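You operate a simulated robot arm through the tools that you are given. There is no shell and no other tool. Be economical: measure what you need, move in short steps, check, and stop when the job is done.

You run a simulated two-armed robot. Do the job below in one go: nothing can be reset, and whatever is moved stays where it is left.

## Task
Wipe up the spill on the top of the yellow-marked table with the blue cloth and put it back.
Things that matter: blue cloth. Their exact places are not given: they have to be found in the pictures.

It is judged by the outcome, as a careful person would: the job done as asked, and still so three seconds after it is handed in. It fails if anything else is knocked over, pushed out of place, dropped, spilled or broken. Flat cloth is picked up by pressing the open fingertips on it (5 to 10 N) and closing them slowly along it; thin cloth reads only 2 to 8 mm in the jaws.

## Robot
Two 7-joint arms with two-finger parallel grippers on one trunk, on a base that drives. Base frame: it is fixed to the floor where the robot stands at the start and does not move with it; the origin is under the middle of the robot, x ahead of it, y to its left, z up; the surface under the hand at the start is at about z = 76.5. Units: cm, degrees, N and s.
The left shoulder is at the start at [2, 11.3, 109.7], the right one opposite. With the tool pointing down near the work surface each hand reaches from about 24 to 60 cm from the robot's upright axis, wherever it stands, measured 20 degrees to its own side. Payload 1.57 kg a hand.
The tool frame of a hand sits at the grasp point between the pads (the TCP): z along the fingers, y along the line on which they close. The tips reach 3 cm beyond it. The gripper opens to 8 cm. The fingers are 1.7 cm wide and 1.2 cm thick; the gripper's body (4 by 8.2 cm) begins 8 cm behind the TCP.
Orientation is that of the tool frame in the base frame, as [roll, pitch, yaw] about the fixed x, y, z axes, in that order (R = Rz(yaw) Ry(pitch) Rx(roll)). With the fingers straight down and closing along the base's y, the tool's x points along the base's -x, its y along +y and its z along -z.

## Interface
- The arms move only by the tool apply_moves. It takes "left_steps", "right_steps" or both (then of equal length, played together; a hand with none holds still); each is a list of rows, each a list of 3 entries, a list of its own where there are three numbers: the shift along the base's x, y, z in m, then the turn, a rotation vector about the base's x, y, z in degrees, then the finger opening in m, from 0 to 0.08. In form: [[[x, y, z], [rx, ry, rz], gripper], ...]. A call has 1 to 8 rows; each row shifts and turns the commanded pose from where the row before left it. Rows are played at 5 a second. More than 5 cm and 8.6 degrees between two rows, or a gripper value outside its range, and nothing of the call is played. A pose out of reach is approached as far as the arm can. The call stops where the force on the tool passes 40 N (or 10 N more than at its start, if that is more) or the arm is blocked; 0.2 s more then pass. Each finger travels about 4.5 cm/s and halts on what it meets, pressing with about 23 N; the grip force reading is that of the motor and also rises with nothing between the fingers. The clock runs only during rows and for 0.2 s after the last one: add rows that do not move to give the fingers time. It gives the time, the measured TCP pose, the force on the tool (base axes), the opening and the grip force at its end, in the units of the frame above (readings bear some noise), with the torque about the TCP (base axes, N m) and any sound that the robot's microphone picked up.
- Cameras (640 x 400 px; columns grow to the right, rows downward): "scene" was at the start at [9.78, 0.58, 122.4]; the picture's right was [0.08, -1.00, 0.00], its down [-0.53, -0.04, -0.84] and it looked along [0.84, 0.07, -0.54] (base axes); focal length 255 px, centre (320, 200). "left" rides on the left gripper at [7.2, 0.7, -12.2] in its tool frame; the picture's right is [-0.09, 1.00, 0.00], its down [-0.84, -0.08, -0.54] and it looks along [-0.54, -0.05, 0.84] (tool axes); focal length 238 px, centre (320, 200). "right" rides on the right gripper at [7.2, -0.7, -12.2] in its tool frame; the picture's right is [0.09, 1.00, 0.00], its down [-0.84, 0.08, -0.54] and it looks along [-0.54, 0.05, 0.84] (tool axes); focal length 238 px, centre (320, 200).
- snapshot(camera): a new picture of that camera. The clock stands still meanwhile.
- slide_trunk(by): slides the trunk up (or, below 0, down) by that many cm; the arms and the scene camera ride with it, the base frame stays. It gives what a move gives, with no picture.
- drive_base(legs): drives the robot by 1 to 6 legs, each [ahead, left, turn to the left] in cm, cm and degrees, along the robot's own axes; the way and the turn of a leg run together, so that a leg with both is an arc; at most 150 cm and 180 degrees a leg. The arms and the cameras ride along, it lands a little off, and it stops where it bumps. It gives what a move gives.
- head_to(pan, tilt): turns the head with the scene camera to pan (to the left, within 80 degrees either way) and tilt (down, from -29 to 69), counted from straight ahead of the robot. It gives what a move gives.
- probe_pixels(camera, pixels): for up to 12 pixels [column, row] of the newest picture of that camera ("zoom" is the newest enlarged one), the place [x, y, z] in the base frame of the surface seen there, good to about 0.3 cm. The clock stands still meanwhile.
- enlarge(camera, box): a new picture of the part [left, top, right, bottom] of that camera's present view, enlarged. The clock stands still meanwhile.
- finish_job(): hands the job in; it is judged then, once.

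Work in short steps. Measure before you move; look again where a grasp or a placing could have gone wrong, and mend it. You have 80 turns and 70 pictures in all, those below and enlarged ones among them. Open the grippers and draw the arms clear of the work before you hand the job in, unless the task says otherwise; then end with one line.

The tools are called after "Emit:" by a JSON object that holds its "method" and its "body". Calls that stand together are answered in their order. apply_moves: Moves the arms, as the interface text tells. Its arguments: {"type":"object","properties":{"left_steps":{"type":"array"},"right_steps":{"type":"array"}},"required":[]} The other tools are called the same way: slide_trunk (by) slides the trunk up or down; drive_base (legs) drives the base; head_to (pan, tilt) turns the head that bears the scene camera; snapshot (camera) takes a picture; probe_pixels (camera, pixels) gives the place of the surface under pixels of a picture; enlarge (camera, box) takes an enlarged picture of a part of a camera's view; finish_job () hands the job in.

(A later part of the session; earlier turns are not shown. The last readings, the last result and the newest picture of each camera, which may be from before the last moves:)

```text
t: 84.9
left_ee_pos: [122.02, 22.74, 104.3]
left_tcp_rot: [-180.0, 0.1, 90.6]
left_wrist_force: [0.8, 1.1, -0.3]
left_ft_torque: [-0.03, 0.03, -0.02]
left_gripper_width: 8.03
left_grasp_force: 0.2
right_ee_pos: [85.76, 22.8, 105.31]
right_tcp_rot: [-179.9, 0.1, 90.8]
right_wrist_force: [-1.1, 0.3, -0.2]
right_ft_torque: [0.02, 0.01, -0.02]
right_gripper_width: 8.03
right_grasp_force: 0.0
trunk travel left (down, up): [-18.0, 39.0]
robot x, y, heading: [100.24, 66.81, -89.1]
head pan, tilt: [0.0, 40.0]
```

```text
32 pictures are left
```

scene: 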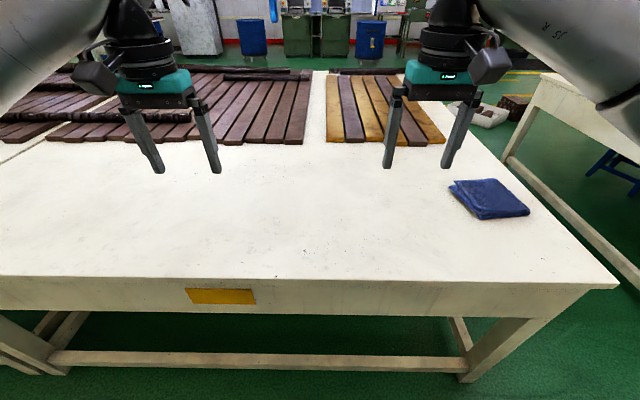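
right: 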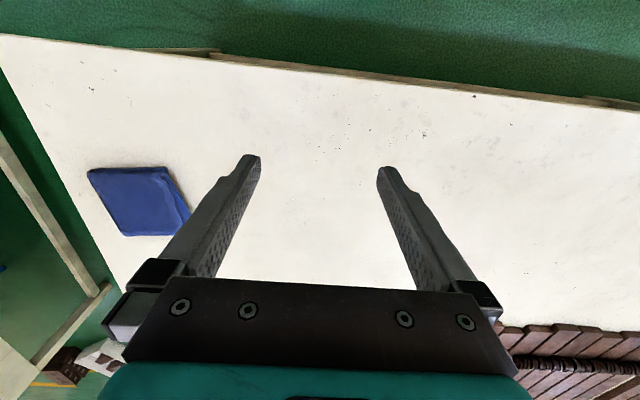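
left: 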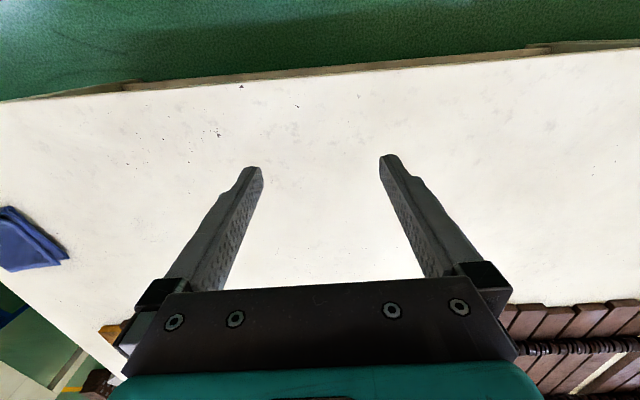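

Nothing distinct yet; the wrist views show a slightly denser cluster of flecks near (220,130) left / (420,130) right. I enlarge those.

Emit:
{"method": "enlarge", "body": {"camera": "right", "box": [240, 80, 480, 230]}}

Emit:
{"method": "enlarge", "body": {"camera": "right", "box": [400, 100, 640, 250]}}

Emit:
{"method": "enlarge", "body": {"camera": "left", "box": [380, 60, 640, 220]}}

```text
2.67 times, centred on (360, 155) of right
```

zoom: 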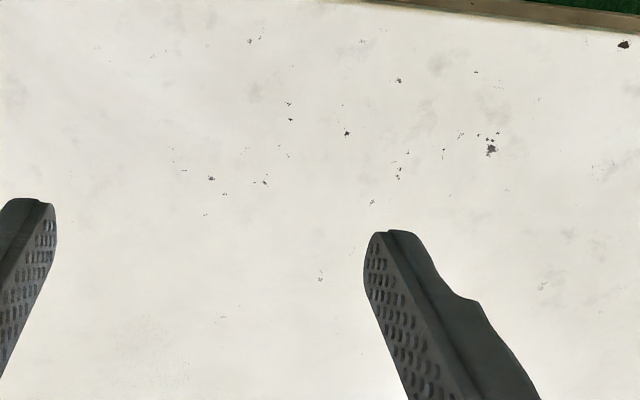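

```text
2.67 times, centred on (520, 175) of right
```

zoom: 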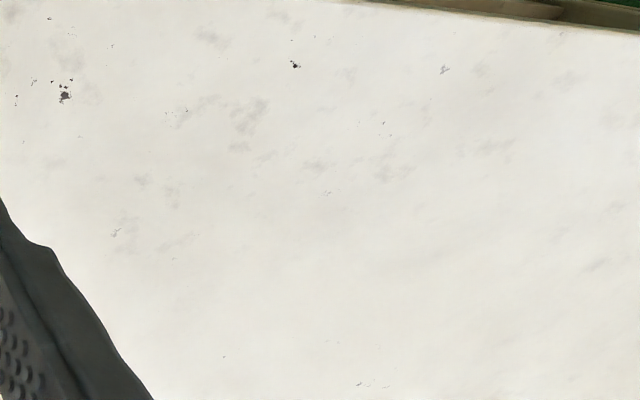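

```text
2.46 times, centred on (510, 140) of left
```

zoom: 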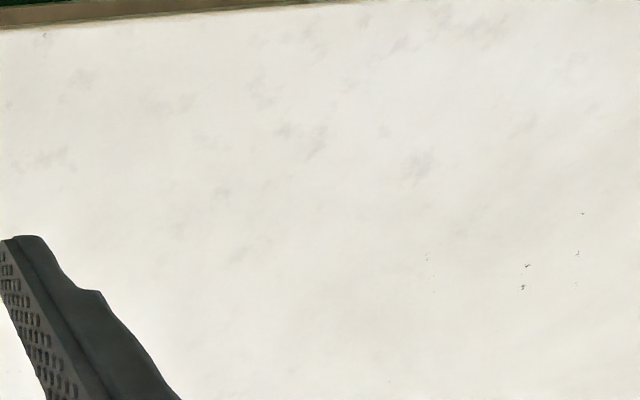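

There's a faint granular patch at zoom (150,350), i.e. right camera about (296,211), between the fingers. I enlarge it strongly.

Emit:
{"method": "enlarge", "body": {"camera": "right", "box": [230, 150, 400, 285]}}

Emit:
{"method": "enlarge", "body": {"camera": "scene", "box": [250, 130, 450, 255]}}

```text
2.96 times, centred on (315, 218) of right
```

zoom: 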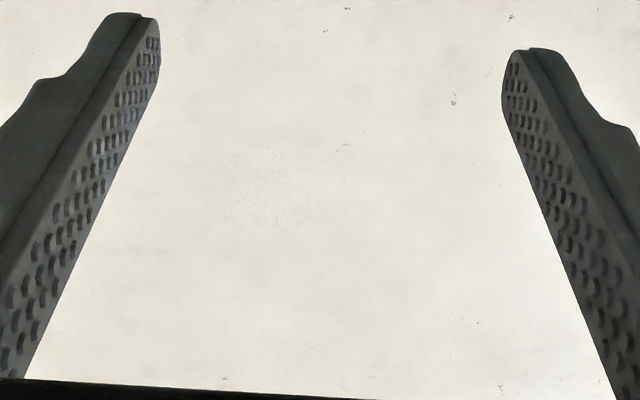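

```text
3.20 times, centred on (350, 192) of scene
```

zoom: 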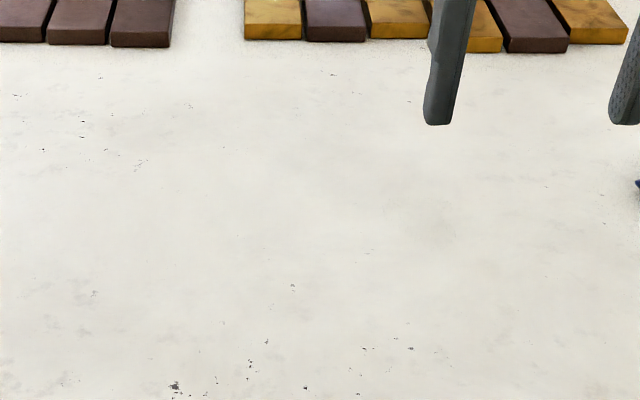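

The patch at right-camera ≈(296,214) is a round granular film, likely the spill. I probe its place and look from a closer hand.

Emit:
{"method": "probe_pixels", "body": {"camera": "right", "pixels": [[296, 214], [282, 214], [311, 214], [296, 202], [296, 227], [135, 200], [90, 172], [163, 168], [190, 218], [128, 237]]}}

Emit:
{"method": "apply_moves", "body": {"right_steps": [[[0, 0.02, -0.04], [0, 0, 0], 0.08], [[0, 0.02, -0.04], [0, 0, 0], 0.08], [[0, 0.02, -0.02], [0, 0, 0], 0.08]]}}

Emit:
{"method": "snapshot", "body": {"camera": "right"}}

```text
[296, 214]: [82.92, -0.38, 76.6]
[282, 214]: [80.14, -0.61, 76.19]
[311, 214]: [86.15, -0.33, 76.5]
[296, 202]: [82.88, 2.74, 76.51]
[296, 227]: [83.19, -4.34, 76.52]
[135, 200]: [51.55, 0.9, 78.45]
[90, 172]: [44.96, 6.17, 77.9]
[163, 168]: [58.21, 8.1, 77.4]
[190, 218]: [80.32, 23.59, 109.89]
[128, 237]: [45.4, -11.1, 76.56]
```

```text
t: 85.7
left_ee_pos: [122.0, 22.77, 104.2]
left_tcp_rot: [-179.9, 0.0, 90.6]
left_wrist_force: [0.1, 0.2, 0.9]
left_ft_torque: [-0.03, 0.02, -0.01]
left_gripper_width: 7.99
left_grasp_force: 0.0
right_ee_pos: [86.12, 28.69, 95.15]
right_tcp_rot: [-179.9, 0.0, 90.7]
right_wrist_force: [-0.3, 0.7, 1.3]
right_ft_torque: [-0.01, 0.0, -0.02]
right_gripper_width: 7.99
right_grasp_force: 0.1
trunk travel left (down, up): [-18.0, 39.0]
robot x, y, heading: [100.32, 66.47, -89.2]
head pan, tilt: [0.0, 40.0]
```

```text
26 pictures are left
```

right: 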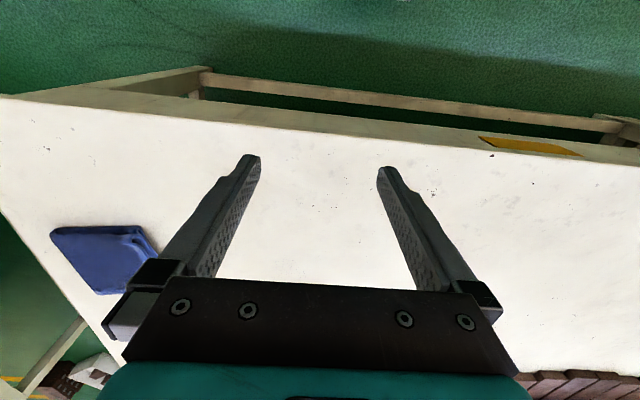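

The patch is at about (83,-0.5), ~7 cm across, but now hidden under the gripper body. I move the hand forward so it comes into view up close.

Emit:
{"method": "apply_moves", "body": {"right_steps": [[[-0.02, -0.05, 0], [0, 0, 0], 0.08], [[0, -0.05, 0], [0, 0, 0], 0.08], [[0, -0.05, 0], [0, 0, 0], 0.08], [[0, -0.05, 0], [0, 0, 0], 0.08], [[0, -0.04, 0], [0, 0, 0], 0.08], [[0, 0, 0], [0, 0, 0], 0.08]]}}

Emit:
{"method": "enlarge", "body": {"camera": "right", "box": [220, 60, 460, 210]}}

```text
refused: row 1 steps farther than a row can; nothing moved
```

```text
2.67 times, centred on (340, 135) of right
```

zoom: 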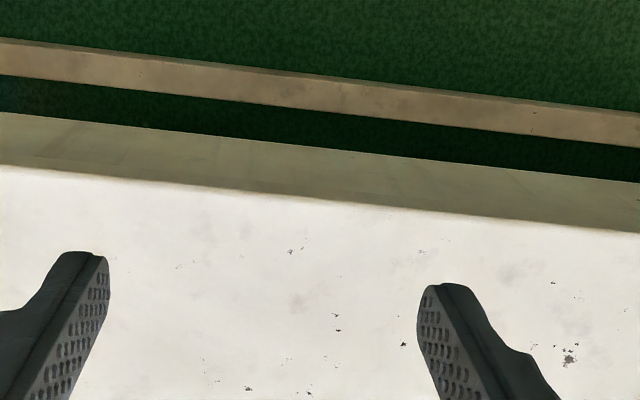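

The row was slightly over-long; I repeat with shorter rows.

Emit:
{"method": "apply_moves", "body": {"right_steps": [[[-0.02, -0.04, 0], [0, 0, 0], 0.08], [[0, -0.045, 0], [0, 0, 0], 0.08], [[0, -0.045, 0], [0, 0, 0], 0.08], [[0, -0.045, 0], [0, 0, 0], 0.08], [[0, -0.045, 0], [0, 0, 0], 0.08], [[0, 0, 0], [0, 0, 0], 0.08]]}}

Emit:
{"method": "enlarge", "body": {"camera": "right", "box": [200, 60, 500, 250]}}

```text
t: 87.1
left_ee_pos: [122.0, 22.87, 104.11]
left_tcp_rot: [180.0, 0.1, 90.7]
left_wrist_force: [0.6, 0.3, -0.5]
left_ft_torque: [-0.01, -0.01, 0.02]
left_gripper_width: 8.0
left_grasp_force: 0.1
right_ee_pos: [83.76, 8.9, 95.35]
right_tcp_rot: [-179.9, 0.2, 90.8]
right_wrist_force: [0.3, -0.6, -0.1]
right_ft_torque: [-0.01, -0.04, 0.02]
right_gripper_width: 7.99
right_grasp_force: 0.2
right hand out of reach, approached as far as the arm can: row 5
trunk travel left (down, up): [-18.0, 39.0]
robot x, y, heading: [99.99, 67.09, -89.3]
head pan, tilt: [0.0, 40.0]
```

```text
2.11 times, centred on (350, 155) of right
```

zoom: 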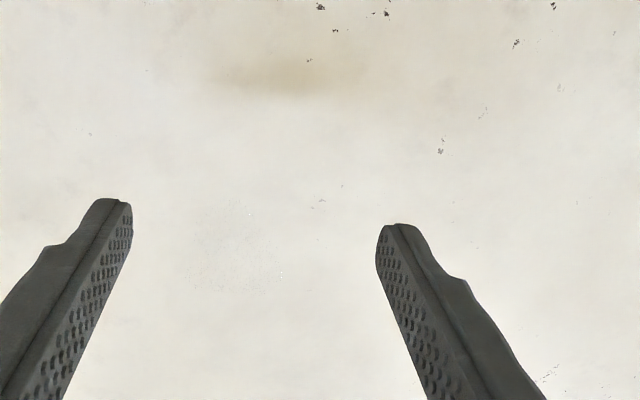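

The granular patch now shows at zoom (240,245), and a soft brownish shade at (290,75). I probe both to see whether the patch stays in place.

Emit:
{"method": "probe_pixels", "body": {"camera": "zoom", "pixels": [[240, 245], [190, 245], [290, 245], [240, 200], [240, 290], [290, 75], [220, 75], [370, 75]]}}

Emit:
{"method": "enlarge", "body": {"camera": "right", "box": [260, 130, 370, 205]}}

```text
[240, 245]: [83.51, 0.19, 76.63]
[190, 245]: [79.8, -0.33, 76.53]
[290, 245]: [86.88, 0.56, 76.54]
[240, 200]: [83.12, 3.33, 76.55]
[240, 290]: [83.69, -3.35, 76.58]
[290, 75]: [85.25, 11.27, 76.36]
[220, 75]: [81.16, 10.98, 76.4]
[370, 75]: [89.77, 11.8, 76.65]
```

```text
5.33 times, centred on (315, 168) of right
```

zoom: 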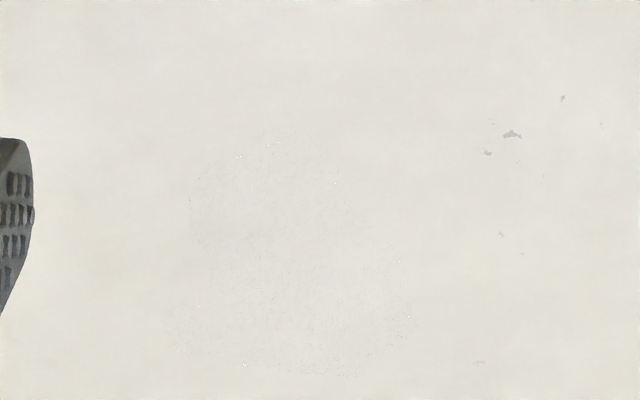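

The clear spill is visible: an irregular blob from about (165,130) to (415,375). I measure its outline.

Emit:
{"method": "probe_pixels", "body": {"camera": "zoom", "pixels": [[165, 330], [190, 200], [275, 130], [345, 185], [415, 330], [350, 378], [240, 375], [290, 255]]}}

Emit:
{"method": "head_to", "body": {"pan": -30, "tilt": 45}}

Emit:
{"method": "enlarge", "body": {"camera": "scene", "box": [200, 80, 440, 230]}}

```text
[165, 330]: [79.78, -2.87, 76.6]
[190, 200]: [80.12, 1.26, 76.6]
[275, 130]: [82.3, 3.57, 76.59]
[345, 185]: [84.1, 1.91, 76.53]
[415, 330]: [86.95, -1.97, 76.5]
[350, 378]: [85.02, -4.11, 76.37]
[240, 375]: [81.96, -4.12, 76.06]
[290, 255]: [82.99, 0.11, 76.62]
```

```text
t: 88.0
left_ee_pos: [122.0, 22.69, 104.24]
left_tcp_rot: [-180.0, 0.1, 90.7]
left_wrist_force: [0.4, -0.9, 0.7]
left_ft_torque: [-0.01, -0.01, 0.02]
left_gripper_width: 7.99
left_grasp_force: 0.1
right_ee_pos: [83.69, 8.96, 95.29]
right_tcp_rot: [179.9, -0.1, 90.7]
right_wrist_force: [-0.4, -0.1, 1.0]
right_ft_torque: [-0.01, 0.01, 0.01]
right_gripper_width: 8.01
right_grasp_force: 0.1
trunk travel left (down, up): [-18.0, 39.0]
robot x, y, heading: [100.47, 66.62, -89.3]
head pan, tilt: [-30.0, 45.0]
```

```text
2.67 times, centred on (320, 155) of scene
```

zoom: 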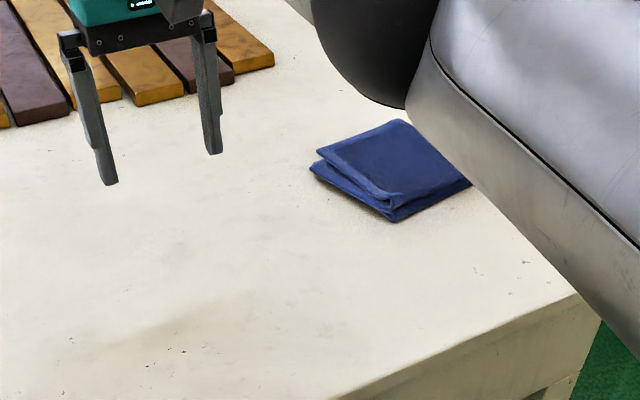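

Spill spans x 79.5–87, y −4.3–3.6. That's ~67 cm from the robot's axis, so I must get closer to the table edge (y≈25); I look down to see the base's clearance.

Emit:
{"method": "head_to", "body": {"pan": 0, "tilt": 69}}

Emit:
{"method": "snapshot", "body": {"camera": "scene"}}

Emit:
{"method": "probe_pixels", "body": {"camera": "scene", "pixels": [[320, 395], [320, 380], [320, 360], [320, 340], [320, 320], [320, 300], [200, 390], [440, 390], [320, 270]]}}

```text
t: 89.0
left_ee_pos: [122.02, 22.61, 104.19]
left_tcp_rot: [180.0, -0.1, 90.7]
left_wrist_force: [-0.2, 0.1, 0.1]
left_ft_torque: [-0.02, -0.04, 0.0]
left_gripper_width: 8.0
left_grasp_force: 0.1
right_ee_pos: [83.61, 8.97, 95.38]
right_tcp_rot: [180.0, 0.0, 90.6]
right_wrist_force: [0.3, 0.2, -0.6]
right_ft_torque: [-0.02, 0.01, 0.0]
right_gripper_width: 8.02
right_grasp_force: 0.0
trunk travel left (down, up): [-18.0, 39.0]
robot x, y, heading: [100.31, 66.84, -89.2]
head pan, tilt: [0.0, 68.8]
```

```text
21 pictures are left
```

scene: 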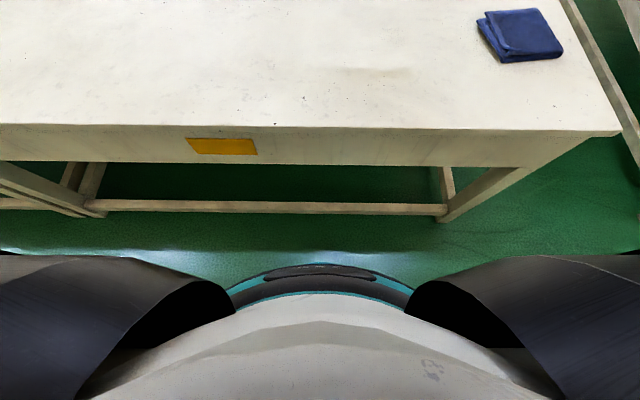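

```text
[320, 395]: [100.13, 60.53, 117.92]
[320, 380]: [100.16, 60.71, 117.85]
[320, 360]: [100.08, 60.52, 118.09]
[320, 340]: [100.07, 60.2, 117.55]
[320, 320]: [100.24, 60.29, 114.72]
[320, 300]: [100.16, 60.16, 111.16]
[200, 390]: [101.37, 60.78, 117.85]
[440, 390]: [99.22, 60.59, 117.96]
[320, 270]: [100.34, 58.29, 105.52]
```

The round base ring shows at (320,268) and the table's lower rail at (270,206). I probe these for clearance.

Emit:
{"method": "probe_pixels", "body": {"camera": "scene", "pixels": [[320, 264], [320, 268], [260, 275], [240, 290], [270, 206], [440, 215], [95, 210], [400, 130], [380, 275], [320, 258], [520, 60], [485, 20]]}}

```text
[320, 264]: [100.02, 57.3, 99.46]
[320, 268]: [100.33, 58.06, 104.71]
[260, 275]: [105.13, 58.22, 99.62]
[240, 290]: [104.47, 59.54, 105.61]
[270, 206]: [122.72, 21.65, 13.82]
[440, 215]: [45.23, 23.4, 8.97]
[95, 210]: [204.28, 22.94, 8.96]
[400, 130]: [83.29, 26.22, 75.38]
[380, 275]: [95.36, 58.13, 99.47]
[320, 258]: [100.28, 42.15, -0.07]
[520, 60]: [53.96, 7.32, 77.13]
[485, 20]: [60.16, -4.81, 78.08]
```

The base front is around y≈47, table edge y≈26, so there's room for ~15 cm. I strafe right 25 cm and drive ahead 15 so both cloth and spill fall within the right hand's reach.

Emit:
{"method": "drive_base", "body": {"legs": [[0, -25, 0], [15, 0, -0.7]]}}

Emit:
{"method": "head_to", "body": {"pan": -15, "tilt": 55}}

Emit:
{"method": "snapshot", "body": {"camera": "scene"}}

```text
t: 91.7
left_ee_pos: [96.76, 7.16, 104.09]
left_tcp_rot: [180.0, -0.1, 89.5]
left_wrist_force: [-0.2, -0.7, -0.8]
left_ft_torque: [-0.02, 0.01, -0.01]
left_gripper_width: 7.97
left_grasp_force: 0.1
right_ee_pos: [58.0, -5.7, 95.27]
right_tcp_rot: [-180.0, 0.1, 89.4]
right_wrist_force: [1.4, -0.6, -0.2]
right_ft_torque: [0.01, -0.02, 0.0]
right_gripper_width: 8.03
right_grasp_force: 0.0
trunk travel left (down, up): [-18.0, 39.0]
robot x, y, heading: [75.54, 51.33, -90.4]
head pan, tilt: [0.0, 68.8]
```

```text
t: 92.5
left_ee_pos: [96.68, 7.11, 104.06]
left_tcp_rot: [180.0, 0.0, 89.4]
left_wrist_force: [-0.5, -0.6, -0.4]
left_ft_torque: [0.01, 0.0, 0.01]
left_gripper_width: 8.0
left_grasp_force: 0.0
right_ee_pos: [57.99, -5.66, 95.27]
right_tcp_rot: [180.0, 0.1, 89.5]
right_wrist_force: [1.1, -0.8, -0.5]
right_ft_torque: [-0.03, -0.02, -0.02]
right_gripper_width: 8.0
right_grasp_force: 0.0
trunk travel left (down, up): [-18.0, 39.0]
robot x, y, heading: [75.81, 51.34, -90.6]
head pan, tilt: [-15.0, 55.0]
```

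```text
20 pictures are left
```

scene: 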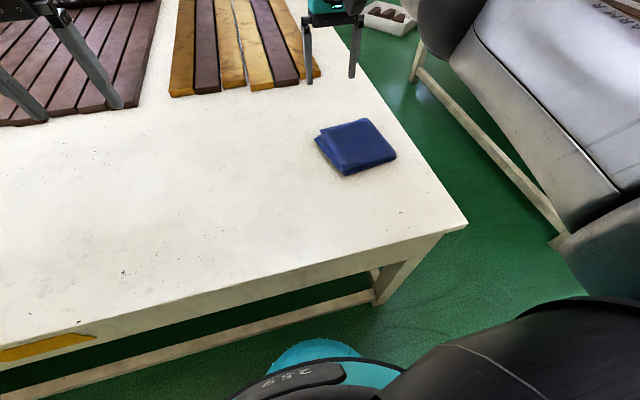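

I measure the cloth's corners in an enlarged view so that it can be put back exactly.

Emit:
{"method": "enlarge", "body": {"camera": "scene", "box": [290, 100, 420, 181]}}

Emit:
{"method": "probe_pixels", "body": {"camera": "scene", "pixels": [[322, 130], [366, 120], [395, 154], [347, 174], [316, 140], [342, 170], [355, 147], [355, 130], [375, 155], [335, 145]]}}

```text
4.92 times, centred on (355, 140) of scene
```

zoom: 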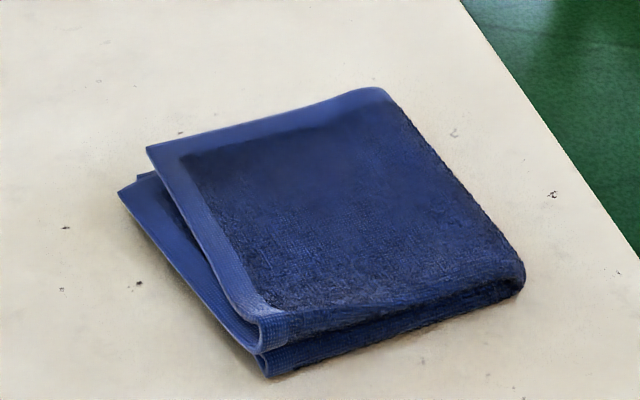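

```text
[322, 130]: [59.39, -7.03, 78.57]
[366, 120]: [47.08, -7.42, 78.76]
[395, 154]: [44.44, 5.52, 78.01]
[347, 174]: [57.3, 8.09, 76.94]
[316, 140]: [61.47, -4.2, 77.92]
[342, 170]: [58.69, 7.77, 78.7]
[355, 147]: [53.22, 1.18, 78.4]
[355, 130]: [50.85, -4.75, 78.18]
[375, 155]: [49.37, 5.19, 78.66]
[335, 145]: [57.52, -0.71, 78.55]
```

The cloth is a folded square, top z≈78.5, corners (59.4,-7), (47,-7.4), (44.4,5.5), (58.5,8), centre ≈(52.4,0.2). I bring the right hand above its centre, with the tips ~1.5 cm above.

Emit:
{"method": "apply_moves", "body": {"right_steps": [[[-0.03, 0.03, -0.02], [0, 0, 0], 0.08], [[-0.027, 0.03, -0.02], [0, 0, 0], 0.08], [[0, 0, -0.04], [0, 0, 0], 0.08], [[0, 0, -0.03], [0, 0, 0], 0.08], [[0, 0, -0.01], [0, 0, 0], 0.08], [[0, 0, 0], [0, 0, 0], 0.08]]}}

Emit:
{"method": "snapshot", "body": {"camera": "right"}}

```text
t: 93.9
left_ee_pos: [96.81, 7.17, 104.16]
left_tcp_rot: [180.0, 0.0, 89.6]
left_wrist_force: [0.5, -0.6, -0.2]
left_ft_torque: [0.0, 0.0, -0.02]
left_gripper_width: 8.02
left_grasp_force: 0.0
right_ee_pos: [52.32, 0.3, 83.59]
right_tcp_rot: [-180.0, 0.1, 89.5]
right_wrist_force: [0.3, 0.4, -0.3]
right_ft_torque: [0.04, 0.01, 0.01]
right_gripper_width: 7.99
right_grasp_force: 0.0
trunk travel left (down, up): [-18.0, 39.0]
robot x, y, heading: [75.94, 51.54, -90.5]
head pan, tilt: [-15.0, 55.0]
```

```text
18 pictures are left
```

right: 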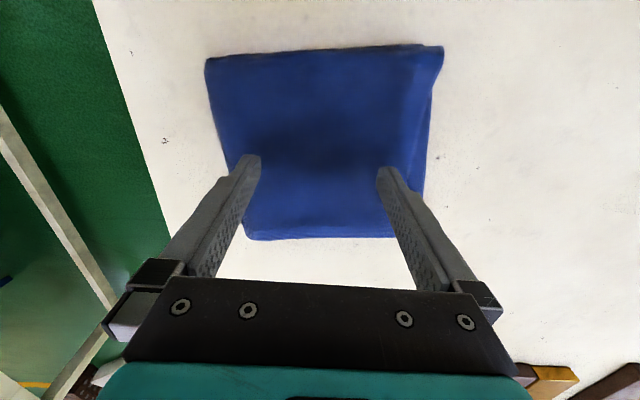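

The fingers straddle the middle of the cloth. I lower in small rows to press on it.

Emit:
{"method": "apply_moves", "body": {"right_steps": [[[0, 0, -0.01], [0, 0, 0], 0.08], [[0, 0, -0.006], [0, 0, 0], 0.08], [[0, 0, -0.004], [0, 0, 0], 0.08], [[0, 0, 0], [0, 0, 0], 0.08]]}}

```text
t: 94.9
left_ee_pos: [96.73, 7.31, 104.07]
left_tcp_rot: [180.0, 0.0, 89.5]
left_wrist_force: [0.3, -0.9, 0.3]
left_ft_torque: [0.02, 0.03, -0.01]
left_gripper_width: 8.0
left_grasp_force: 0.1
right_ee_pos: [52.4, 0.33, 81.55]
right_tcp_rot: [-180.0, 0.1, 89.6]
right_wrist_force: [-0.3, -0.7, 1.0]
right_ft_torque: [-0.01, -0.02, -0.02]
right_gripper_width: 7.98
right_grasp_force: 0.0
trunk travel left (down, up): [-18.0, 39.0]
robot x, y, heading: [75.81, 51.63, -90.4]
head pan, tilt: [-15.0, 55.0]
```

No contact yet at z 81.55; I go on in 3 mm steps.

Emit:
{"method": "apply_moves", "body": {"right_steps": [[[0, 0, -0.003], [0, 0, 0], 0.08], [[0, 0, -0.003], [0, 0, 0], 0.08], [[0, 0, 0], [0, 0, 0], 0.08]]}}

```text
t: 95.7
left_ee_pos: [96.72, 7.35, 104.15]
left_tcp_rot: [-179.9, 0.0, 89.5]
left_wrist_force: [0.5, -0.1, -0.1]
left_ft_torque: [0.06, -0.04, -0.02]
left_gripper_width: 8.0
left_grasp_force: 0.1
right_ee_pos: [52.59, 0.31, 80.88]
right_tcp_rot: [180.0, 0.1, 89.5]
right_wrist_force: [-0.9, -0.5, 4.6]
right_ft_torque: [0.02, 0.0, 0.02]
right_gripper_width: 7.95
right_grasp_force: 0.1
trunk travel left (down, up): [-18.0, 39.0]
robot x, y, heading: [75.83, 51.7, -90.4]
head pan, tilt: [-15.0, 55.0]
```

Contact with 4.6 N. I press 1–2 mm more and close slowly along the cloth.

Emit:
{"method": "apply_moves", "body": {"right_steps": [[[0, 0, -0.0015], [0, 0, 0], 0.078], [[0, 0, 0], [0, 0, 0], 0.07], [[0, 0, 0], [0, 0, 0], 0.062], [[0, 0, 0], [0, 0, 0], 0.054], [[0, 0, 0], [0, 0, 0], 0.046]]}}

```text
t: 96.9
left_ee_pos: [96.63, 7.36, 104.32]
left_tcp_rot: [-180.0, 0.0, 89.5]
left_wrist_force: [0.0, -0.3, 1.2]
left_ft_torque: [0.0, 0.0, -0.01]
left_gripper_width: 8.02
left_grasp_force: 0.0
right_ee_pos: [52.43, 0.29, 80.75]
right_tcp_rot: [180.0, 0.1, 89.4]
right_wrist_force: [0.5, -0.2, 9.2]
right_ft_torque: [0.01, 0.0, 0.0]
right_gripper_width: 4.5
right_grasp_force: 0.1
trunk travel left (down, up): [-18.0, 39.0]
robot x, y, heading: [75.95, 51.81, -90.5]
head pan, tilt: [-15.0, 55.0]
```

Force 9 N while closing. I continue closing slowly to zero.

Emit:
{"method": "apply_moves", "body": {"right_steps": [[[0, 0, 0], [0, 0, 0], 0.038], [[0, 0, 0], [0, 0, 0], 0.03], [[0, 0, 0], [0, 0, 0], 0.022], [[0, 0, 0], [0, 0, 0], 0.014], [[0, 0, 0], [0, 0, 0], 0.006], [[0, 0, 0], [0, 0, 0], 0.0], [[0, 0, 0], [0, 0, 0], 0.0]]}}

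Emit:
{"method": "snapshot", "body": {"camera": "right"}}

```text
t: 98.5
left_ee_pos: [96.64, 7.3, 104.12]
left_tcp_rot: [-179.9, 0.1, 89.5]
left_wrist_force: [0.1, -0.5, 1.3]
left_ft_torque: [-0.01, 0.01, 0.04]
left_gripper_width: 8.0
left_grasp_force: 0.1
right_ee_pos: [52.49, 0.29, 80.71]
right_tcp_rot: [180.0, 0.1, 89.6]
right_wrist_force: [0.6, -0.9, 11.2]
right_ft_torque: [-0.02, 0.03, 0.03]
right_gripper_width: 1.8
right_grasp_force: 22.5
trunk travel left (down, up): [-18.0, 39.0]
robot x, y, heading: [75.93, 51.33, -90.4]
head pan, tilt: [-15.0, 55.0]
```

```text
17 pictures are left
```

right: 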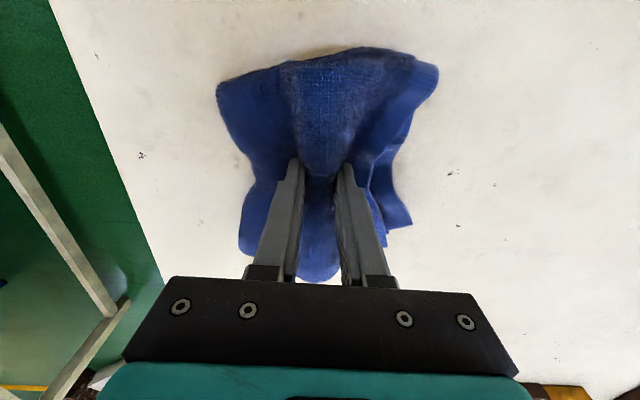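

Firm grip on 1.8 cm of bunched cloth. I lift a few cm and check it holds.

Emit:
{"method": "apply_moves", "body": {"right_steps": [[[0, 0, 0.02], [0, 0, 0], 0.0], [[0, 0, 0.02], [0, 0, 0], 0.0], [[0, 0, 0.02], [0, 0, 0], 0.0], [[0, 0, 0], [0, 0, 0], 0.0]]}}

Emit:
{"method": "snapshot", "body": {"camera": "scene"}}

```text
t: 99.5
left_ee_pos: [96.83, 7.27, 104.11]
left_tcp_rot: [-179.9, 0.0, 89.5]
left_wrist_force: [-0.2, 0.5, 0.2]
left_ft_torque: [0.01, 0.02, -0.02]
left_gripper_width: 8.01
left_grasp_force: 0.0
right_ee_pos: [52.21, 0.33, 86.59]
right_tcp_rot: [180.0, 0.0, 89.5]
right_wrist_force: [-0.9, -0.3, -0.1]
right_ft_torque: [0.01, 0.0, 0.0]
right_gripper_width: 1.73
right_grasp_force: 22.7
trunk travel left (down, up): [-18.0, 39.0]
robot x, y, heading: [75.87, 51.76, -90.8]
head pan, tilt: [-15.0, 55.0]
```

```text
16 pictures are left
```

scene: 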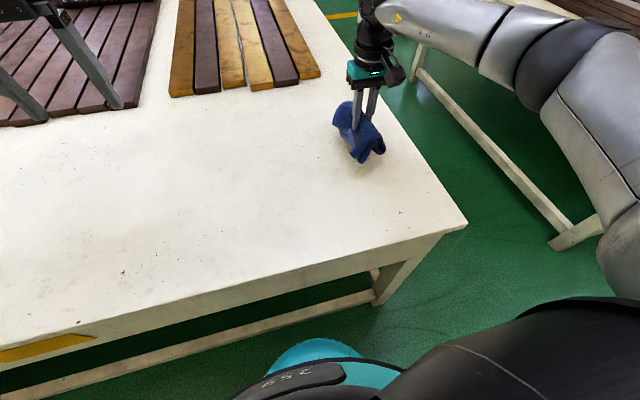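

The cloth is held as one. I carry it over the spill at (83.3,-0.3) while moving the left hand aside (+x, up).

Emit:
{"method": "apply_moves", "body": {"right_steps": [[[0.04, 0, 0], [0, 0, 0], 0.0], [[0.045, 0, 0], [0, 0, 0], 0.0], [[0.045, 0, 0], [0, 0, 0], 0.0], [[0.045, 0, 0], [0, 0, 0], 0.0], [[0.045, 0, 0], [0, 0, 0], 0.0], [[0.045, -0.003, 0], [0, 0, 0], 0.0], [[0.045, -0.003, 0], [0, 0, 0], 0.0], [[0, 0, 0], [0, 0, 0], 0.0]], "left_steps": [[[0.045, 0.01, 0.01], [0, 0, 0], 0.08], [[0.045, 0.01, 0.01], [0, 0, 0], 0.08], [[0.045, 0.01, 0.01], [0, 0, 0], 0.08], [[0.03, 0.01, 0.01], [0, 0, 0], 0.08], [[0, 0, 0], [0, 0, 0], 0.08], [[0, 0, 0], [0, 0, 0], 0.08], [[0, 0, 0], [0, 0, 0], 0.08], [[0, 0, 0], [0, 0, 0], 0.08]]}}

Emit:
{"method": "snapshot", "body": {"camera": "right"}}

```text
t: 101.3
left_ee_pos: [113.7, 11.16, 108.12]
left_tcp_rot: [-180.0, 0.0, 89.4]
left_wrist_force: [-0.1, -0.5, -0.8]
left_ft_torque: [-0.01, -0.03, 0.0]
left_gripper_width: 8.01
left_grasp_force: 0.0
right_ee_pos: [83.32, 0.04, 86.47]
right_tcp_rot: [-180.0, 0.1, 89.5]
right_wrist_force: [0.6, 0.2, -0.5]
right_ft_torque: [0.0, 0.01, -0.01]
right_gripper_width: 1.74
right_grasp_force: 23.4
trunk travel left (down, up): [-18.0, 39.0]
robot x, y, heading: [76.02, 51.74, -90.7]
head pan, tilt: [-15.0, 55.0]
```

```text
15 pictures are left
```

right: 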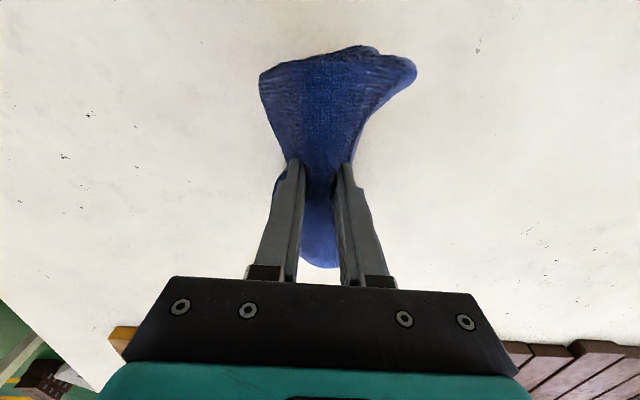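

Cloth is over the spill. I lower until it presses with some newtons.

Emit:
{"method": "apply_moves", "body": {"right_steps": [[[0, 0, -0.03], [0, 0, 0], 0.0], [[0, 0, -0.015], [0, 0, 0], 0.0], [[0, 0, -0.007], [0, 0, 0], 0.0], [[0, 0, -0.004], [0, 0, 0], 0.0], [[0, 0, -0.003], [0, 0, 0], 0.0], [[0, 0, 0], [0, 0, 0], 0.0]]}}

```text
t: 102.7
left_ee_pos: [113.48, 11.22, 108.14]
left_tcp_rot: [180.0, 0.1, 89.6]
left_wrist_force: [0.0, 0.4, 0.7]
left_ft_torque: [-0.01, -0.01, -0.02]
left_gripper_width: 7.99
left_grasp_force: 0.0
right_ee_pos: [83.0, 0.38, 81.08]
right_tcp_rot: [-180.0, 0.3, 89.5]
right_wrist_force: [1.9, -2.2, 14.4]
right_ft_torque: [-0.13, -0.05, 0.04]
right_gripper_width: 1.74
right_grasp_force: 22.6
right hand out of reach, approached as far as the arm can: row 2, 4
trunk travel left (down, up): [-18.0, 39.0]
robot x, y, heading: [75.8, 51.65, -90.6]
head pan, tilt: [-15.0, 55.0]
```

Pressing at 14 N, near the reach limit. I try short wiping strokes in x.

Emit:
{"method": "apply_moves", "body": {"right_steps": [[[-0.02, 0, 0.001], [0, 0, 0], 0.0], [[-0.025, 0, 0], [0, 0, 0], 0.0], [[0.03, 0, 0], [0, 0, 0], 0.0], [[0.03, 0, 0], [0, 0, 0], 0.0], [[0.03, 0, 0], [0, 0, 0], 0.0], [[-0.03, 0, 0], [0, 0, 0], 0.0], [[-0.02, 0, 0], [0, 0, 0], 0.0], [[0, 0, 0], [0, 0, 0], 0.0]]}}

```text
t: 104.5
left_ee_pos: [113.65, 11.2, 108.15]
left_tcp_rot: [180.0, -0.1, 89.5]
left_wrist_force: [0.3, 0.5, -0.2]
left_ft_torque: [0.03, 0.0, 0.01]
left_gripper_width: 8.02
left_grasp_force: 0.0
right_ee_pos: [79.54, 1.32, 80.94]
right_tcp_rot: [-180.0, 0.0, 89.4]
right_wrist_force: [2.9, 0.8, 7.1]
right_ft_torque: [0.0, -0.06, 0.06]
right_gripper_width: 1.7
right_grasp_force: 23.4
right hand out of reach, approached as far as the arm can: row 4, 5
trunk travel left (down, up): [-18.0, 39.0]
robot x, y, heading: [75.92, 51.92, -90.3]
head pan, tilt: [-15.0, 55.0]
```

The reach limits the strokes. I lift the cloth and bring the base nearer: 10 cm to its left (+x) and 5 cm ahead.

Emit:
{"method": "apply_moves", "body": {"right_steps": [[[0, 0, 0.03], [0, 0, 0], 0.0], [[0, 0, 0.03], [0, 0, 0], 0.0], [[0, 0, 0], [0, 0, 0], 0.0]]}}

Emit:
{"method": "drive_base", "body": {"legs": [[0, 10, 0.5], [5, 0, 0]]}}

Emit:
{"method": "enlarge", "body": {"camera": "right", "box": [60, 60, 420, 290]}}

```text
t: 105.3
left_ee_pos: [113.54, 11.09, 108.08]
left_tcp_rot: [180.0, 0.0, 89.5]
left_wrist_force: [0.5, -0.2, 0.0]
left_ft_torque: [0.0, -0.05, 0.0]
left_gripper_width: 7.98
left_grasp_force: 0.0
right_ee_pos: [79.64, 1.43, 86.9]
right_tcp_rot: [179.9, 0.0, 89.4]
right_wrist_force: [0.6, 0.1, -0.6]
right_ft_torque: [0.01, 0.02, 0.07]
right_gripper_width: 1.7
right_grasp_force: 23.1
trunk travel left (down, up): [-18.0, 39.0]
robot x, y, heading: [76.17, 51.7, -90.5]
head pan, tilt: [-15.0, 55.0]
```

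```text
t: 107.0
left_ee_pos: [123.77, 6.52, 108.01]
left_tcp_rot: [179.9, -0.1, 90.2]
left_wrist_force: [-0.3, 0.2, -0.7]
left_ft_torque: [0.01, 0.01, -0.01]
left_gripper_width: 8.04
left_grasp_force: 0.1
right_ee_pos: [90.04, -3.68, 86.82]
right_tcp_rot: [-180.0, 0.0, 90.1]
right_wrist_force: [-0.4, -0.1, -0.8]
right_ft_torque: [0.0, 0.0, -0.01]
right_gripper_width: 1.67
right_grasp_force: 23.2
trunk travel left (down, up): [-18.0, 39.0]
robot x, y, heading: [85.82, 46.54, -90.1]
head pan, tilt: [-15.0, 55.0]
```

```text
1.74 times, centred on (240, 175) of right
```

zoom: 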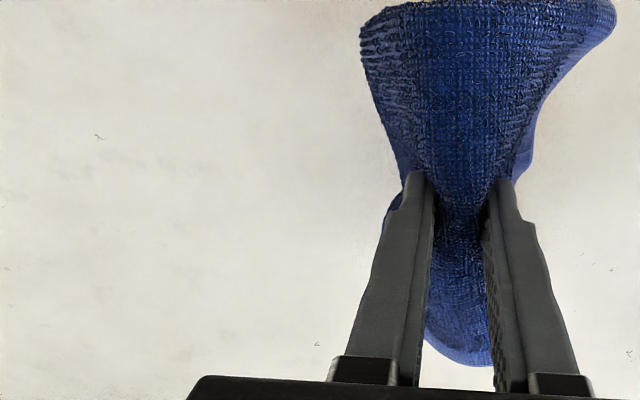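

The hand is at (90,-3.7). I lower and then wipe in x sweeps at y≈-4, -1.5, 1, 3.5.

Emit:
{"method": "apply_moves", "body": {"right_steps": [[[-0.01, 0, -0.03], [0, 0, 0], 0.0], [[0, 0, -0.02], [0, 0, 0], 0.0], [[0, 0, -0.008], [0, 0, 0], 0.0], [[0, 0, -0.002], [0, 0, 0], 0.0], [[0, 0, 0], [0, 0, 0], 0.0]]}}

Emit:
{"method": "apply_moves", "body": {"right_steps": [[[-0.03, 0, 0], [0, 0, 0], 0.0], [[-0.03, 0, 0], [0, 0, 0], 0.0], [[-0.03, 0, 0], [0, 0, 0], 0.0], [[-0.03, 0, 0], [0, 0, 0], 0.0], [[0, 0.025, 0], [0, 0, 0], 0.0], [[0.03, 0, 0], [0, 0, 0], 0.0], [[0.03, 0, 0], [0, 0, 0], 0.0], [[0.03, 0, 0], [0, 0, 0], 0.0]]}}

```text
t: 108.2
left_ee_pos: [123.72, 6.56, 108.15]
left_tcp_rot: [180.0, 0.0, 90.1]
left_wrist_force: [0.0, 0.1, 0.6]
left_ft_torque: [-0.03, 0.03, 0.0]
left_gripper_width: 8.02
left_grasp_force: 0.1
right_ee_pos: [89.15, -3.8, 81.18]
right_tcp_rot: [180.0, 0.2, 90.1]
right_wrist_force: [0.7, -1.4, 13.8]
right_ft_torque: [-0.09, -0.07, -0.05]
right_gripper_width: 1.72
right_grasp_force: 23.0
trunk travel left (down, up): [-18.0, 39.0]
robot x, y, heading: [85.38, 46.16, -90.1]
head pan, tilt: [-15.0, 55.0]
```

```text
t: 110.0
left_ee_pos: [123.79, 6.61, 108.09]
left_tcp_rot: [180.0, -0.1, 90.1]
left_wrist_force: [-0.4, 0.3, -1.6]
left_ft_torque: [-0.02, -0.04, 0.0]
left_gripper_width: 7.98
left_grasp_force: 0.1
right_ee_pos: [85.98, -1.1, 80.99]
right_tcp_rot: [180.0, 0.0, 90.0]
right_wrist_force: [-4.8, 1.0, 18.9]
right_ft_torque: [-0.05, 0.2, -0.03]
right_gripper_width: 1.71
right_grasp_force: 22.6
trunk travel left (down, up): [-18.0, 39.0]
robot x, y, heading: [85.48, 46.7, -90.0]
head pan, tilt: [-15.0, 55.0]
```

The cloth wipes with 14–19 N pressure. I continue the sweeps at y≈1 and 3.5.

Emit:
{"method": "apply_moves", "body": {"right_steps": [[[0.03, 0, 0], [0, 0, 0], 0.0], [[0, 0.025, 0], [0, 0, 0], 0.0], [[-0.03, 0, 0], [0, 0, 0], 0.0], [[-0.03, 0, 0], [0, 0, 0], 0.0], [[-0.03, 0, 0], [0, 0, 0], 0.0], [[-0.03, 0, 0], [0, 0, 0], 0.0], [[0, 0.025, 0], [0, 0, 0], 0.0], [[0.03, 0, 0], [0, 0, 0], 0.0]]}}

Emit:
{"method": "apply_moves", "body": {"right_steps": [[[0.03, 0, 0], [0, 0, 0], 0.0], [[0.03, 0, 0], [0, 0, 0], 0.0], [[0.02, 0, 0], [0, 0, 0], 0.0], [[-0.01, -0.03, 0], [0, 0, 0], 0.0], [[-0.01, -0.03, 0], [0, 0, 0], 0.0], [[-0.01, -0.03, 0], [0, 0, 0], 0.0], [[-0.01, 0.03, 0], [0, 0, 0], 0.0], [[-0.01, 0.03, 0], [0, 0, 0], 0.0]]}}

Emit:
{"method": "apply_moves", "body": {"right_steps": [[[-0.01, 0.03, 0], [0, 0, 0], 0.0], [[-0.01, -0.03, 0], [0, 0, 0], 0.0], [[-0.01, -0.03, 0], [0, 0, 0], 0.0], [[-0.01, -0.03, 0], [0, 0, 0], 0.0], [[-0.01, 0.03, 0], [0, 0, 0], 0.0], [[-0.01, 0.03, 0], [0, 0, 0], 0.0], [[-0.01, 0.03, 0], [0, 0, 0], 0.0], [[0, 0, 0], [0, 0, 0], 0.0]]}}

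Emit:
{"method": "apply_moves", "body": {"right_steps": [[[-0.02, 0, 0.04], [0, 0, 0], 0.0], [[-0.045, 0, 0.02], [0, 0, 0], 0.0], [[-0.02, -0.04, 0], [0, 0, 0], 0.0], [[-0.02, -0.04, 0], [0, 0, 0], 0.0], [[0, 0, 0], [0, 0, 0], 0.0]]}}

Emit:
{"method": "snapshot", "body": {"camera": "right"}}

```text
t: 111.8
left_ee_pos: [123.84, 6.55, 108.16]
left_tcp_rot: [-180.0, 0.0, 90.1]
left_wrist_force: [0.5, -0.5, 0.3]
left_ft_torque: [0.0, 0.01, 0.02]
left_gripper_width: 8.0
left_grasp_force: 0.1
right_ee_pos: [79.59, 3.92, 81.03]
right_tcp_rot: [-179.8, 0.1, 90.0]
right_wrist_force: [-5.5, 0.7, 18.3]
right_ft_torque: [-0.03, 0.21, 0.01]
right_gripper_width: 1.72
right_grasp_force: 22.8
trunk travel left (down, up): [-18.0, 39.0]
robot x, y, heading: [86.11, 46.64, -89.9]
head pan, tilt: [-15.0, 55.0]
```

```text
t: 113.6
left_ee_pos: [123.83, 6.64, 108.16]
left_tcp_rot: [180.0, 0.0, 90.2]
left_wrist_force: [-0.3, 0.1, 0.7]
left_ft_torque: [0.02, 0.02, 0.0]
left_gripper_width: 8.02
left_grasp_force: 0.1
right_ee_pos: [83.0, 0.95, 81.04]
right_tcp_rot: [179.9, 0.5, 90.1]
right_wrist_force: [2.1, -5.8, 19.0]
right_ft_torque: [-0.26, -0.01, 0.01]
right_gripper_width: 1.68
right_grasp_force: 23.4
trunk travel left (down, up): [-18.0, 39.0]
robot x, y, heading: [85.78, 46.54, -89.7]
head pan, tilt: [-15.0, 55.0]
```

```text
t: 115.4
left_ee_pos: [123.8, 6.41, 108.21]
left_tcp_rot: [180.0, 0.0, 90.1]
left_wrist_force: [-0.4, 0.3, 1.1]
left_ft_torque: [0.03, -0.02, -0.01]
left_gripper_width: 8.0
left_grasp_force: 0.1
right_ee_pos: [75.97, 3.87, 81.03]
right_tcp_rot: [180.0, 0.1, 90.1]
right_wrist_force: [-0.7, -2.7, 9.0]
right_ft_torque: [-0.11, 0.0, 0.01]
right_gripper_width: 1.71
right_grasp_force: 23.2
trunk travel left (down, up): [-18.0, 39.0]
robot x, y, heading: [86.01, 46.42, -90.3]
head pan, tilt: [-15.0, 55.0]
```

```text
t: 116.6
left_ee_pos: [123.81, 6.57, 108.18]
left_tcp_rot: [180.0, 0.0, 90.1]
left_wrist_force: [0.1, -0.8, -0.9]
left_ft_torque: [-0.02, 0.0, 0.02]
left_gripper_width: 8.01
left_grasp_force: 0.0
right_ee_pos: [65.3, -4.16, 87.13]
right_tcp_rot: [-179.9, 0.0, 90.0]
right_wrist_force: [-0.8, -0.4, 0.1]
right_ft_torque: [0.03, 0.01, 0.0]
right_gripper_width: 1.68
right_grasp_force: 22.8
trunk travel left (down, up): [-18.0, 39.0]
robot x, y, heading: [86.09, 46.28, -89.9]
head pan, tilt: [-15.0, 55.0]
```

```text
13 pictures are left
```

right: 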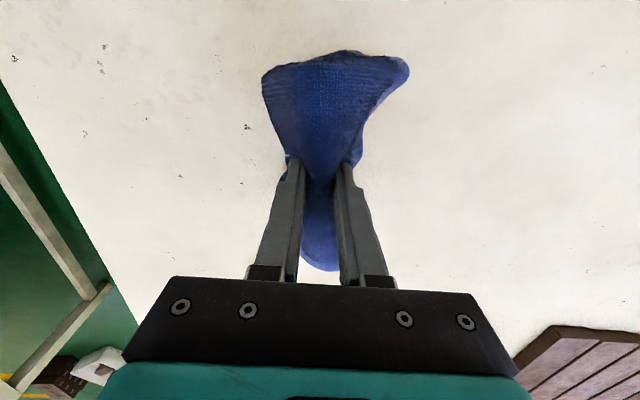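

I inspect the wiped area (spill at (83,0) should be near (500,180) in this view) enlarged.

Emit:
{"method": "probe_pixels", "body": {"camera": "right", "pixels": [[500, 180], [450, 180], [530, 150]]}}

Emit:
{"method": "enlarge", "body": {"camera": "right", "box": [400, 90, 600, 215]}}

```text
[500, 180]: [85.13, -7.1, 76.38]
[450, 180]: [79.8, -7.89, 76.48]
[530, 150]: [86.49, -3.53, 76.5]
```

```text
3.20 times, centred on (500, 152) of right
```

zoom: 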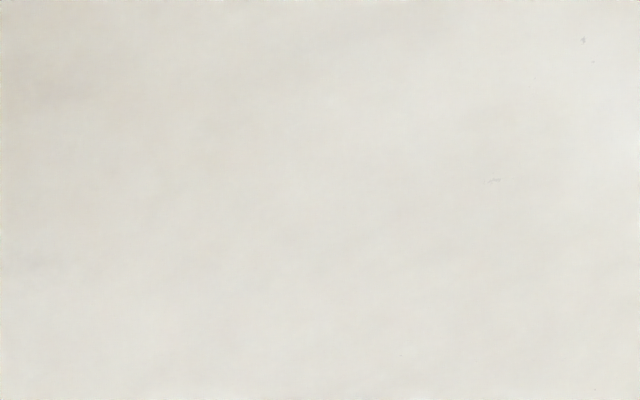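

The granular film is gone across the area. I drive back 10 cm to the robot's right to return the cloth.

Emit:
{"method": "drive_base", "body": {"legs": [[0, -10, 0]]}}

```text
t: 117.7
left_ee_pos: [113.84, 6.66, 108.16]
left_tcp_rot: [180.0, 0.0, 90.3]
left_wrist_force: [0.5, 0.6, 0.3]
left_ft_torque: [-0.01, -0.03, 0.01]
left_gripper_width: 8.02
left_grasp_force: 0.0
right_ee_pos: [55.44, -4.14, 87.19]
right_tcp_rot: [180.0, 0.0, 90.3]
right_wrist_force: [-0.1, -0.1, -1.0]
right_ft_torque: [-0.01, 0.04, 0.0]
right_gripper_width: 1.68
right_grasp_force: 23.2
trunk travel left (down, up): [-18.0, 39.0]
robot x, y, heading: [75.92, 46.63, -89.5]
head pan, tilt: [-15.0, 55.0]
```

The hand is at (55.4,-4.1); I move to the original grip point (52.4,0.3) and lower to the table.

Emit:
{"method": "apply_moves", "body": {"right_steps": [[[-0.03, 0.035, 0], [0, 0, 0], 0.0], [[0, 0.0095, -0.02], [0, 0, 0], 0.0], [[0, 0, -0.02], [0, 0, 0], 0.0], [[0, 0, -0.015], [0, 0, 0], 0.0], [[0, 0, -0.005], [0, 0, 0], 0.0], [[0, 0, 0], [0, 0, 0], 0.0]]}}

```text
t: 119.1
left_ee_pos: [113.97, 6.58, 108.16]
left_tcp_rot: [179.9, 0.1, 90.2]
left_wrist_force: [0.1, -0.1, 0.8]
left_ft_torque: [-0.02, 0.04, 0.03]
left_gripper_width: 8.0
left_grasp_force: 0.1
right_ee_pos: [52.49, 0.32, 81.39]
right_tcp_rot: [-180.0, 0.2, 90.2]
right_wrist_force: [1.2, 0.8, 8.3]
right_ft_torque: [-0.01, -0.02, -0.02]
right_gripper_width: 1.71
right_grasp_force: 23.0
trunk travel left (down, up): [-18.0, 39.0]
robot x, y, heading: [75.69, 46.4, -89.8]
head pan, tilt: [-15.0, 55.0]
```

Resting at 8 N. I open slowly under light pressure so that the cloth spreads out again, then lift straight up.

Emit:
{"method": "apply_moves", "body": {"right_steps": [[[0, 0, 0], [0, 0, 0], 0.025], [[0, 0, 0], [0, 0, 0], 0.035], [[0, 0, 0], [0, 0, 0], 0.045], [[0, 0, 0], [0, 0, 0], 0.055], [[0, 0, 0], [0, 0, 0], 0.065], [[0, 0, 0], [0, 0, 0], 0.075], [[0, 0, 0], [0, 0, 0], 0.08]]}}

Emit:
{"method": "apply_moves", "body": {"right_steps": [[[0, 0, 0.01], [0, 0, 0], 0.08], [[0, 0, 0.02], [0, 0, 0], 0.08], [[0, 0, 0.04], [0, 0, 0], 0.08], [[0, 0, 0.04], [0, 0, 0], 0.08], [[0, 0, 0.04], [0, 0, 0], 0.08], [[0, 0, 0], [0, 0, 0], 0.08]]}}

Emit:
{"method": "snapshot", "body": {"camera": "right"}}

Emit:
{"method": "enlarge", "body": {"camera": "scene", "box": [240, 60, 480, 210]}}

```text
t: 120.7
left_ee_pos: [113.9, 6.6, 108.12]
left_tcp_rot: [180.0, 0.0, 90.2]
left_wrist_force: [0.1, 0.2, -1.3]
left_ft_torque: [-0.01, 0.03, 0.01]
left_gripper_width: 7.98
left_grasp_force: 0.1
right_ee_pos: [52.35, 0.35, 81.35]
right_tcp_rot: [-180.0, 0.0, 90.2]
right_wrist_force: [0.1, 0.1, 2.2]
right_ft_torque: [0.03, -0.01, 0.0]
right_gripper_width: 7.83
right_grasp_force: 0.0
trunk travel left (down, up): [-18.0, 39.0]
robot x, y, heading: [75.66, 46.54, -89.8]
head pan, tilt: [-15.0, 55.0]
```

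```text
t: 122.1
left_ee_pos: [113.87, 6.48, 108.11]
left_tcp_rot: [-180.0, 0.0, 90.2]
left_wrist_force: [-0.7, -0.6, -0.1]
left_ft_torque: [0.04, -0.02, 0.0]
left_gripper_width: 7.99
left_grasp_force: 0.0
right_ee_pos: [52.38, 0.18, 96.44]
right_tcp_rot: [-180.0, 0.0, 90.2]
right_wrist_force: [-0.2, 0.0, -0.6]
right_ft_torque: [-0.02, 0.02, -0.05]
right_gripper_width: 8.02
right_grasp_force: 0.0
trunk travel left (down, up): [-18.0, 39.0]
robot x, y, heading: [75.86, 46.39, -89.6]
head pan, tilt: [-15.0, 55.0]
```

```text
11 pictures are left
```

right: 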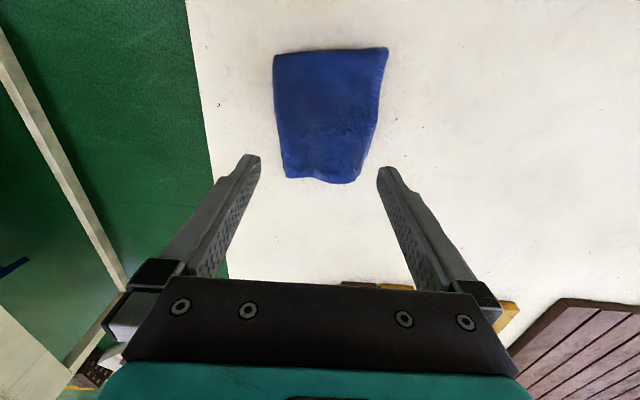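

```text
2.67 times, centred on (360, 135) of scene
```

zoom: 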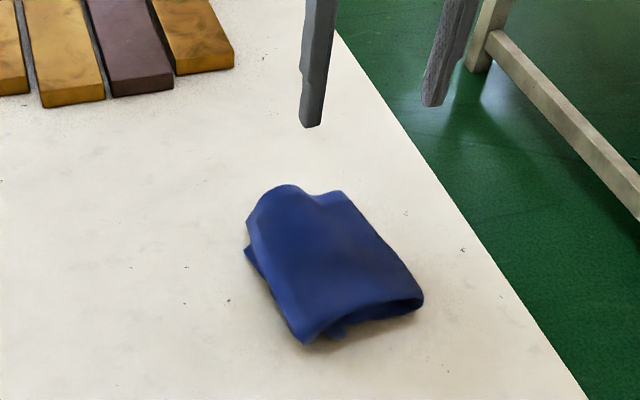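

The cloth lies folded at its old place. I probe its corners and take a last close look at the spill area.

Emit:
{"method": "probe_pixels", "body": {"camera": "zoom", "pixels": [[255, 205], [345, 195], [420, 298], [308, 338], [330, 265]]}}

Emit:
{"method": "apply_moves", "body": {"right_steps": [[[0.04, 0, 0.01], [0, 0, 0], 0.08], [[0.045, 0, 0], [0, 0, 0], 0.08], [[0.045, 0, 0], [0, 0, 0], 0.08], [[0.045, 0, 0], [0, 0, 0], 0.08], [[0.045, 0, 0], [0, 0, 0], 0.08], [[0.045, 0, 0], [0, 0, 0], 0.08], [[0, 0, 0], [0, 0, 0], 0.08]]}}

Emit:
{"method": "enlarge", "body": {"camera": "right", "box": [240, 40, 480, 190]}}

Emit:
{"method": "probe_pixels", "body": {"camera": "zoom", "pixels": [[320, 200], [320, 50], [320, 350], [100, 100], [550, 100]]}}

```text
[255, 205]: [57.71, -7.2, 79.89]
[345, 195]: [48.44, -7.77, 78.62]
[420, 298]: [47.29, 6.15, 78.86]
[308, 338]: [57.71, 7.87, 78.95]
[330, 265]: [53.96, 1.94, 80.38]
```

```text
t: 123.7
left_ee_pos: [113.92, 6.61, 108.19]
left_tcp_rot: [180.0, 0.0, 90.1]
left_wrist_force: [-0.9, -0.4, 0.0]
left_ft_torque: [0.03, 0.04, 0.02]
left_gripper_width: 8.01
left_grasp_force: 0.1
right_ee_pos: [78.97, 0.43, 97.0]
right_tcp_rot: [180.0, 0.0, 90.3]
right_wrist_force: [0.5, -1.4, -0.5]
right_ft_torque: [0.03, 0.03, 0.01]
right_gripper_width: 8.0
right_grasp_force: 0.1
trunk travel left (down, up): [-18.0, 39.0]
robot x, y, heading: [76.1, 46.52, -89.8]
head pan, tilt: [-15.0, 55.0]
```

```text
2.67 times, centred on (360, 115) of right
```

zoom: 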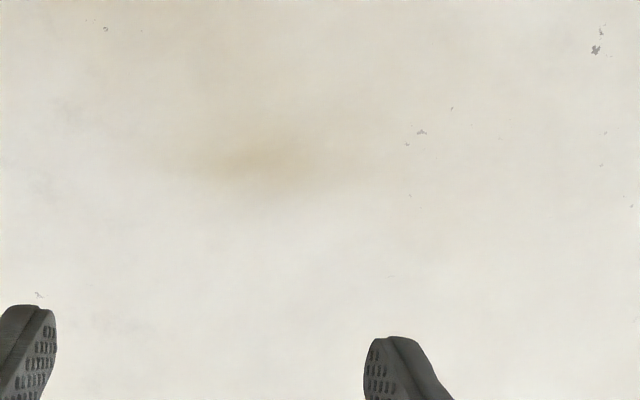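

```text
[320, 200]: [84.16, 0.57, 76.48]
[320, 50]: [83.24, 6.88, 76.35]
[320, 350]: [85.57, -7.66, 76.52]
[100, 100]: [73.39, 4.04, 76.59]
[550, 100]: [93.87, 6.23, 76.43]
```

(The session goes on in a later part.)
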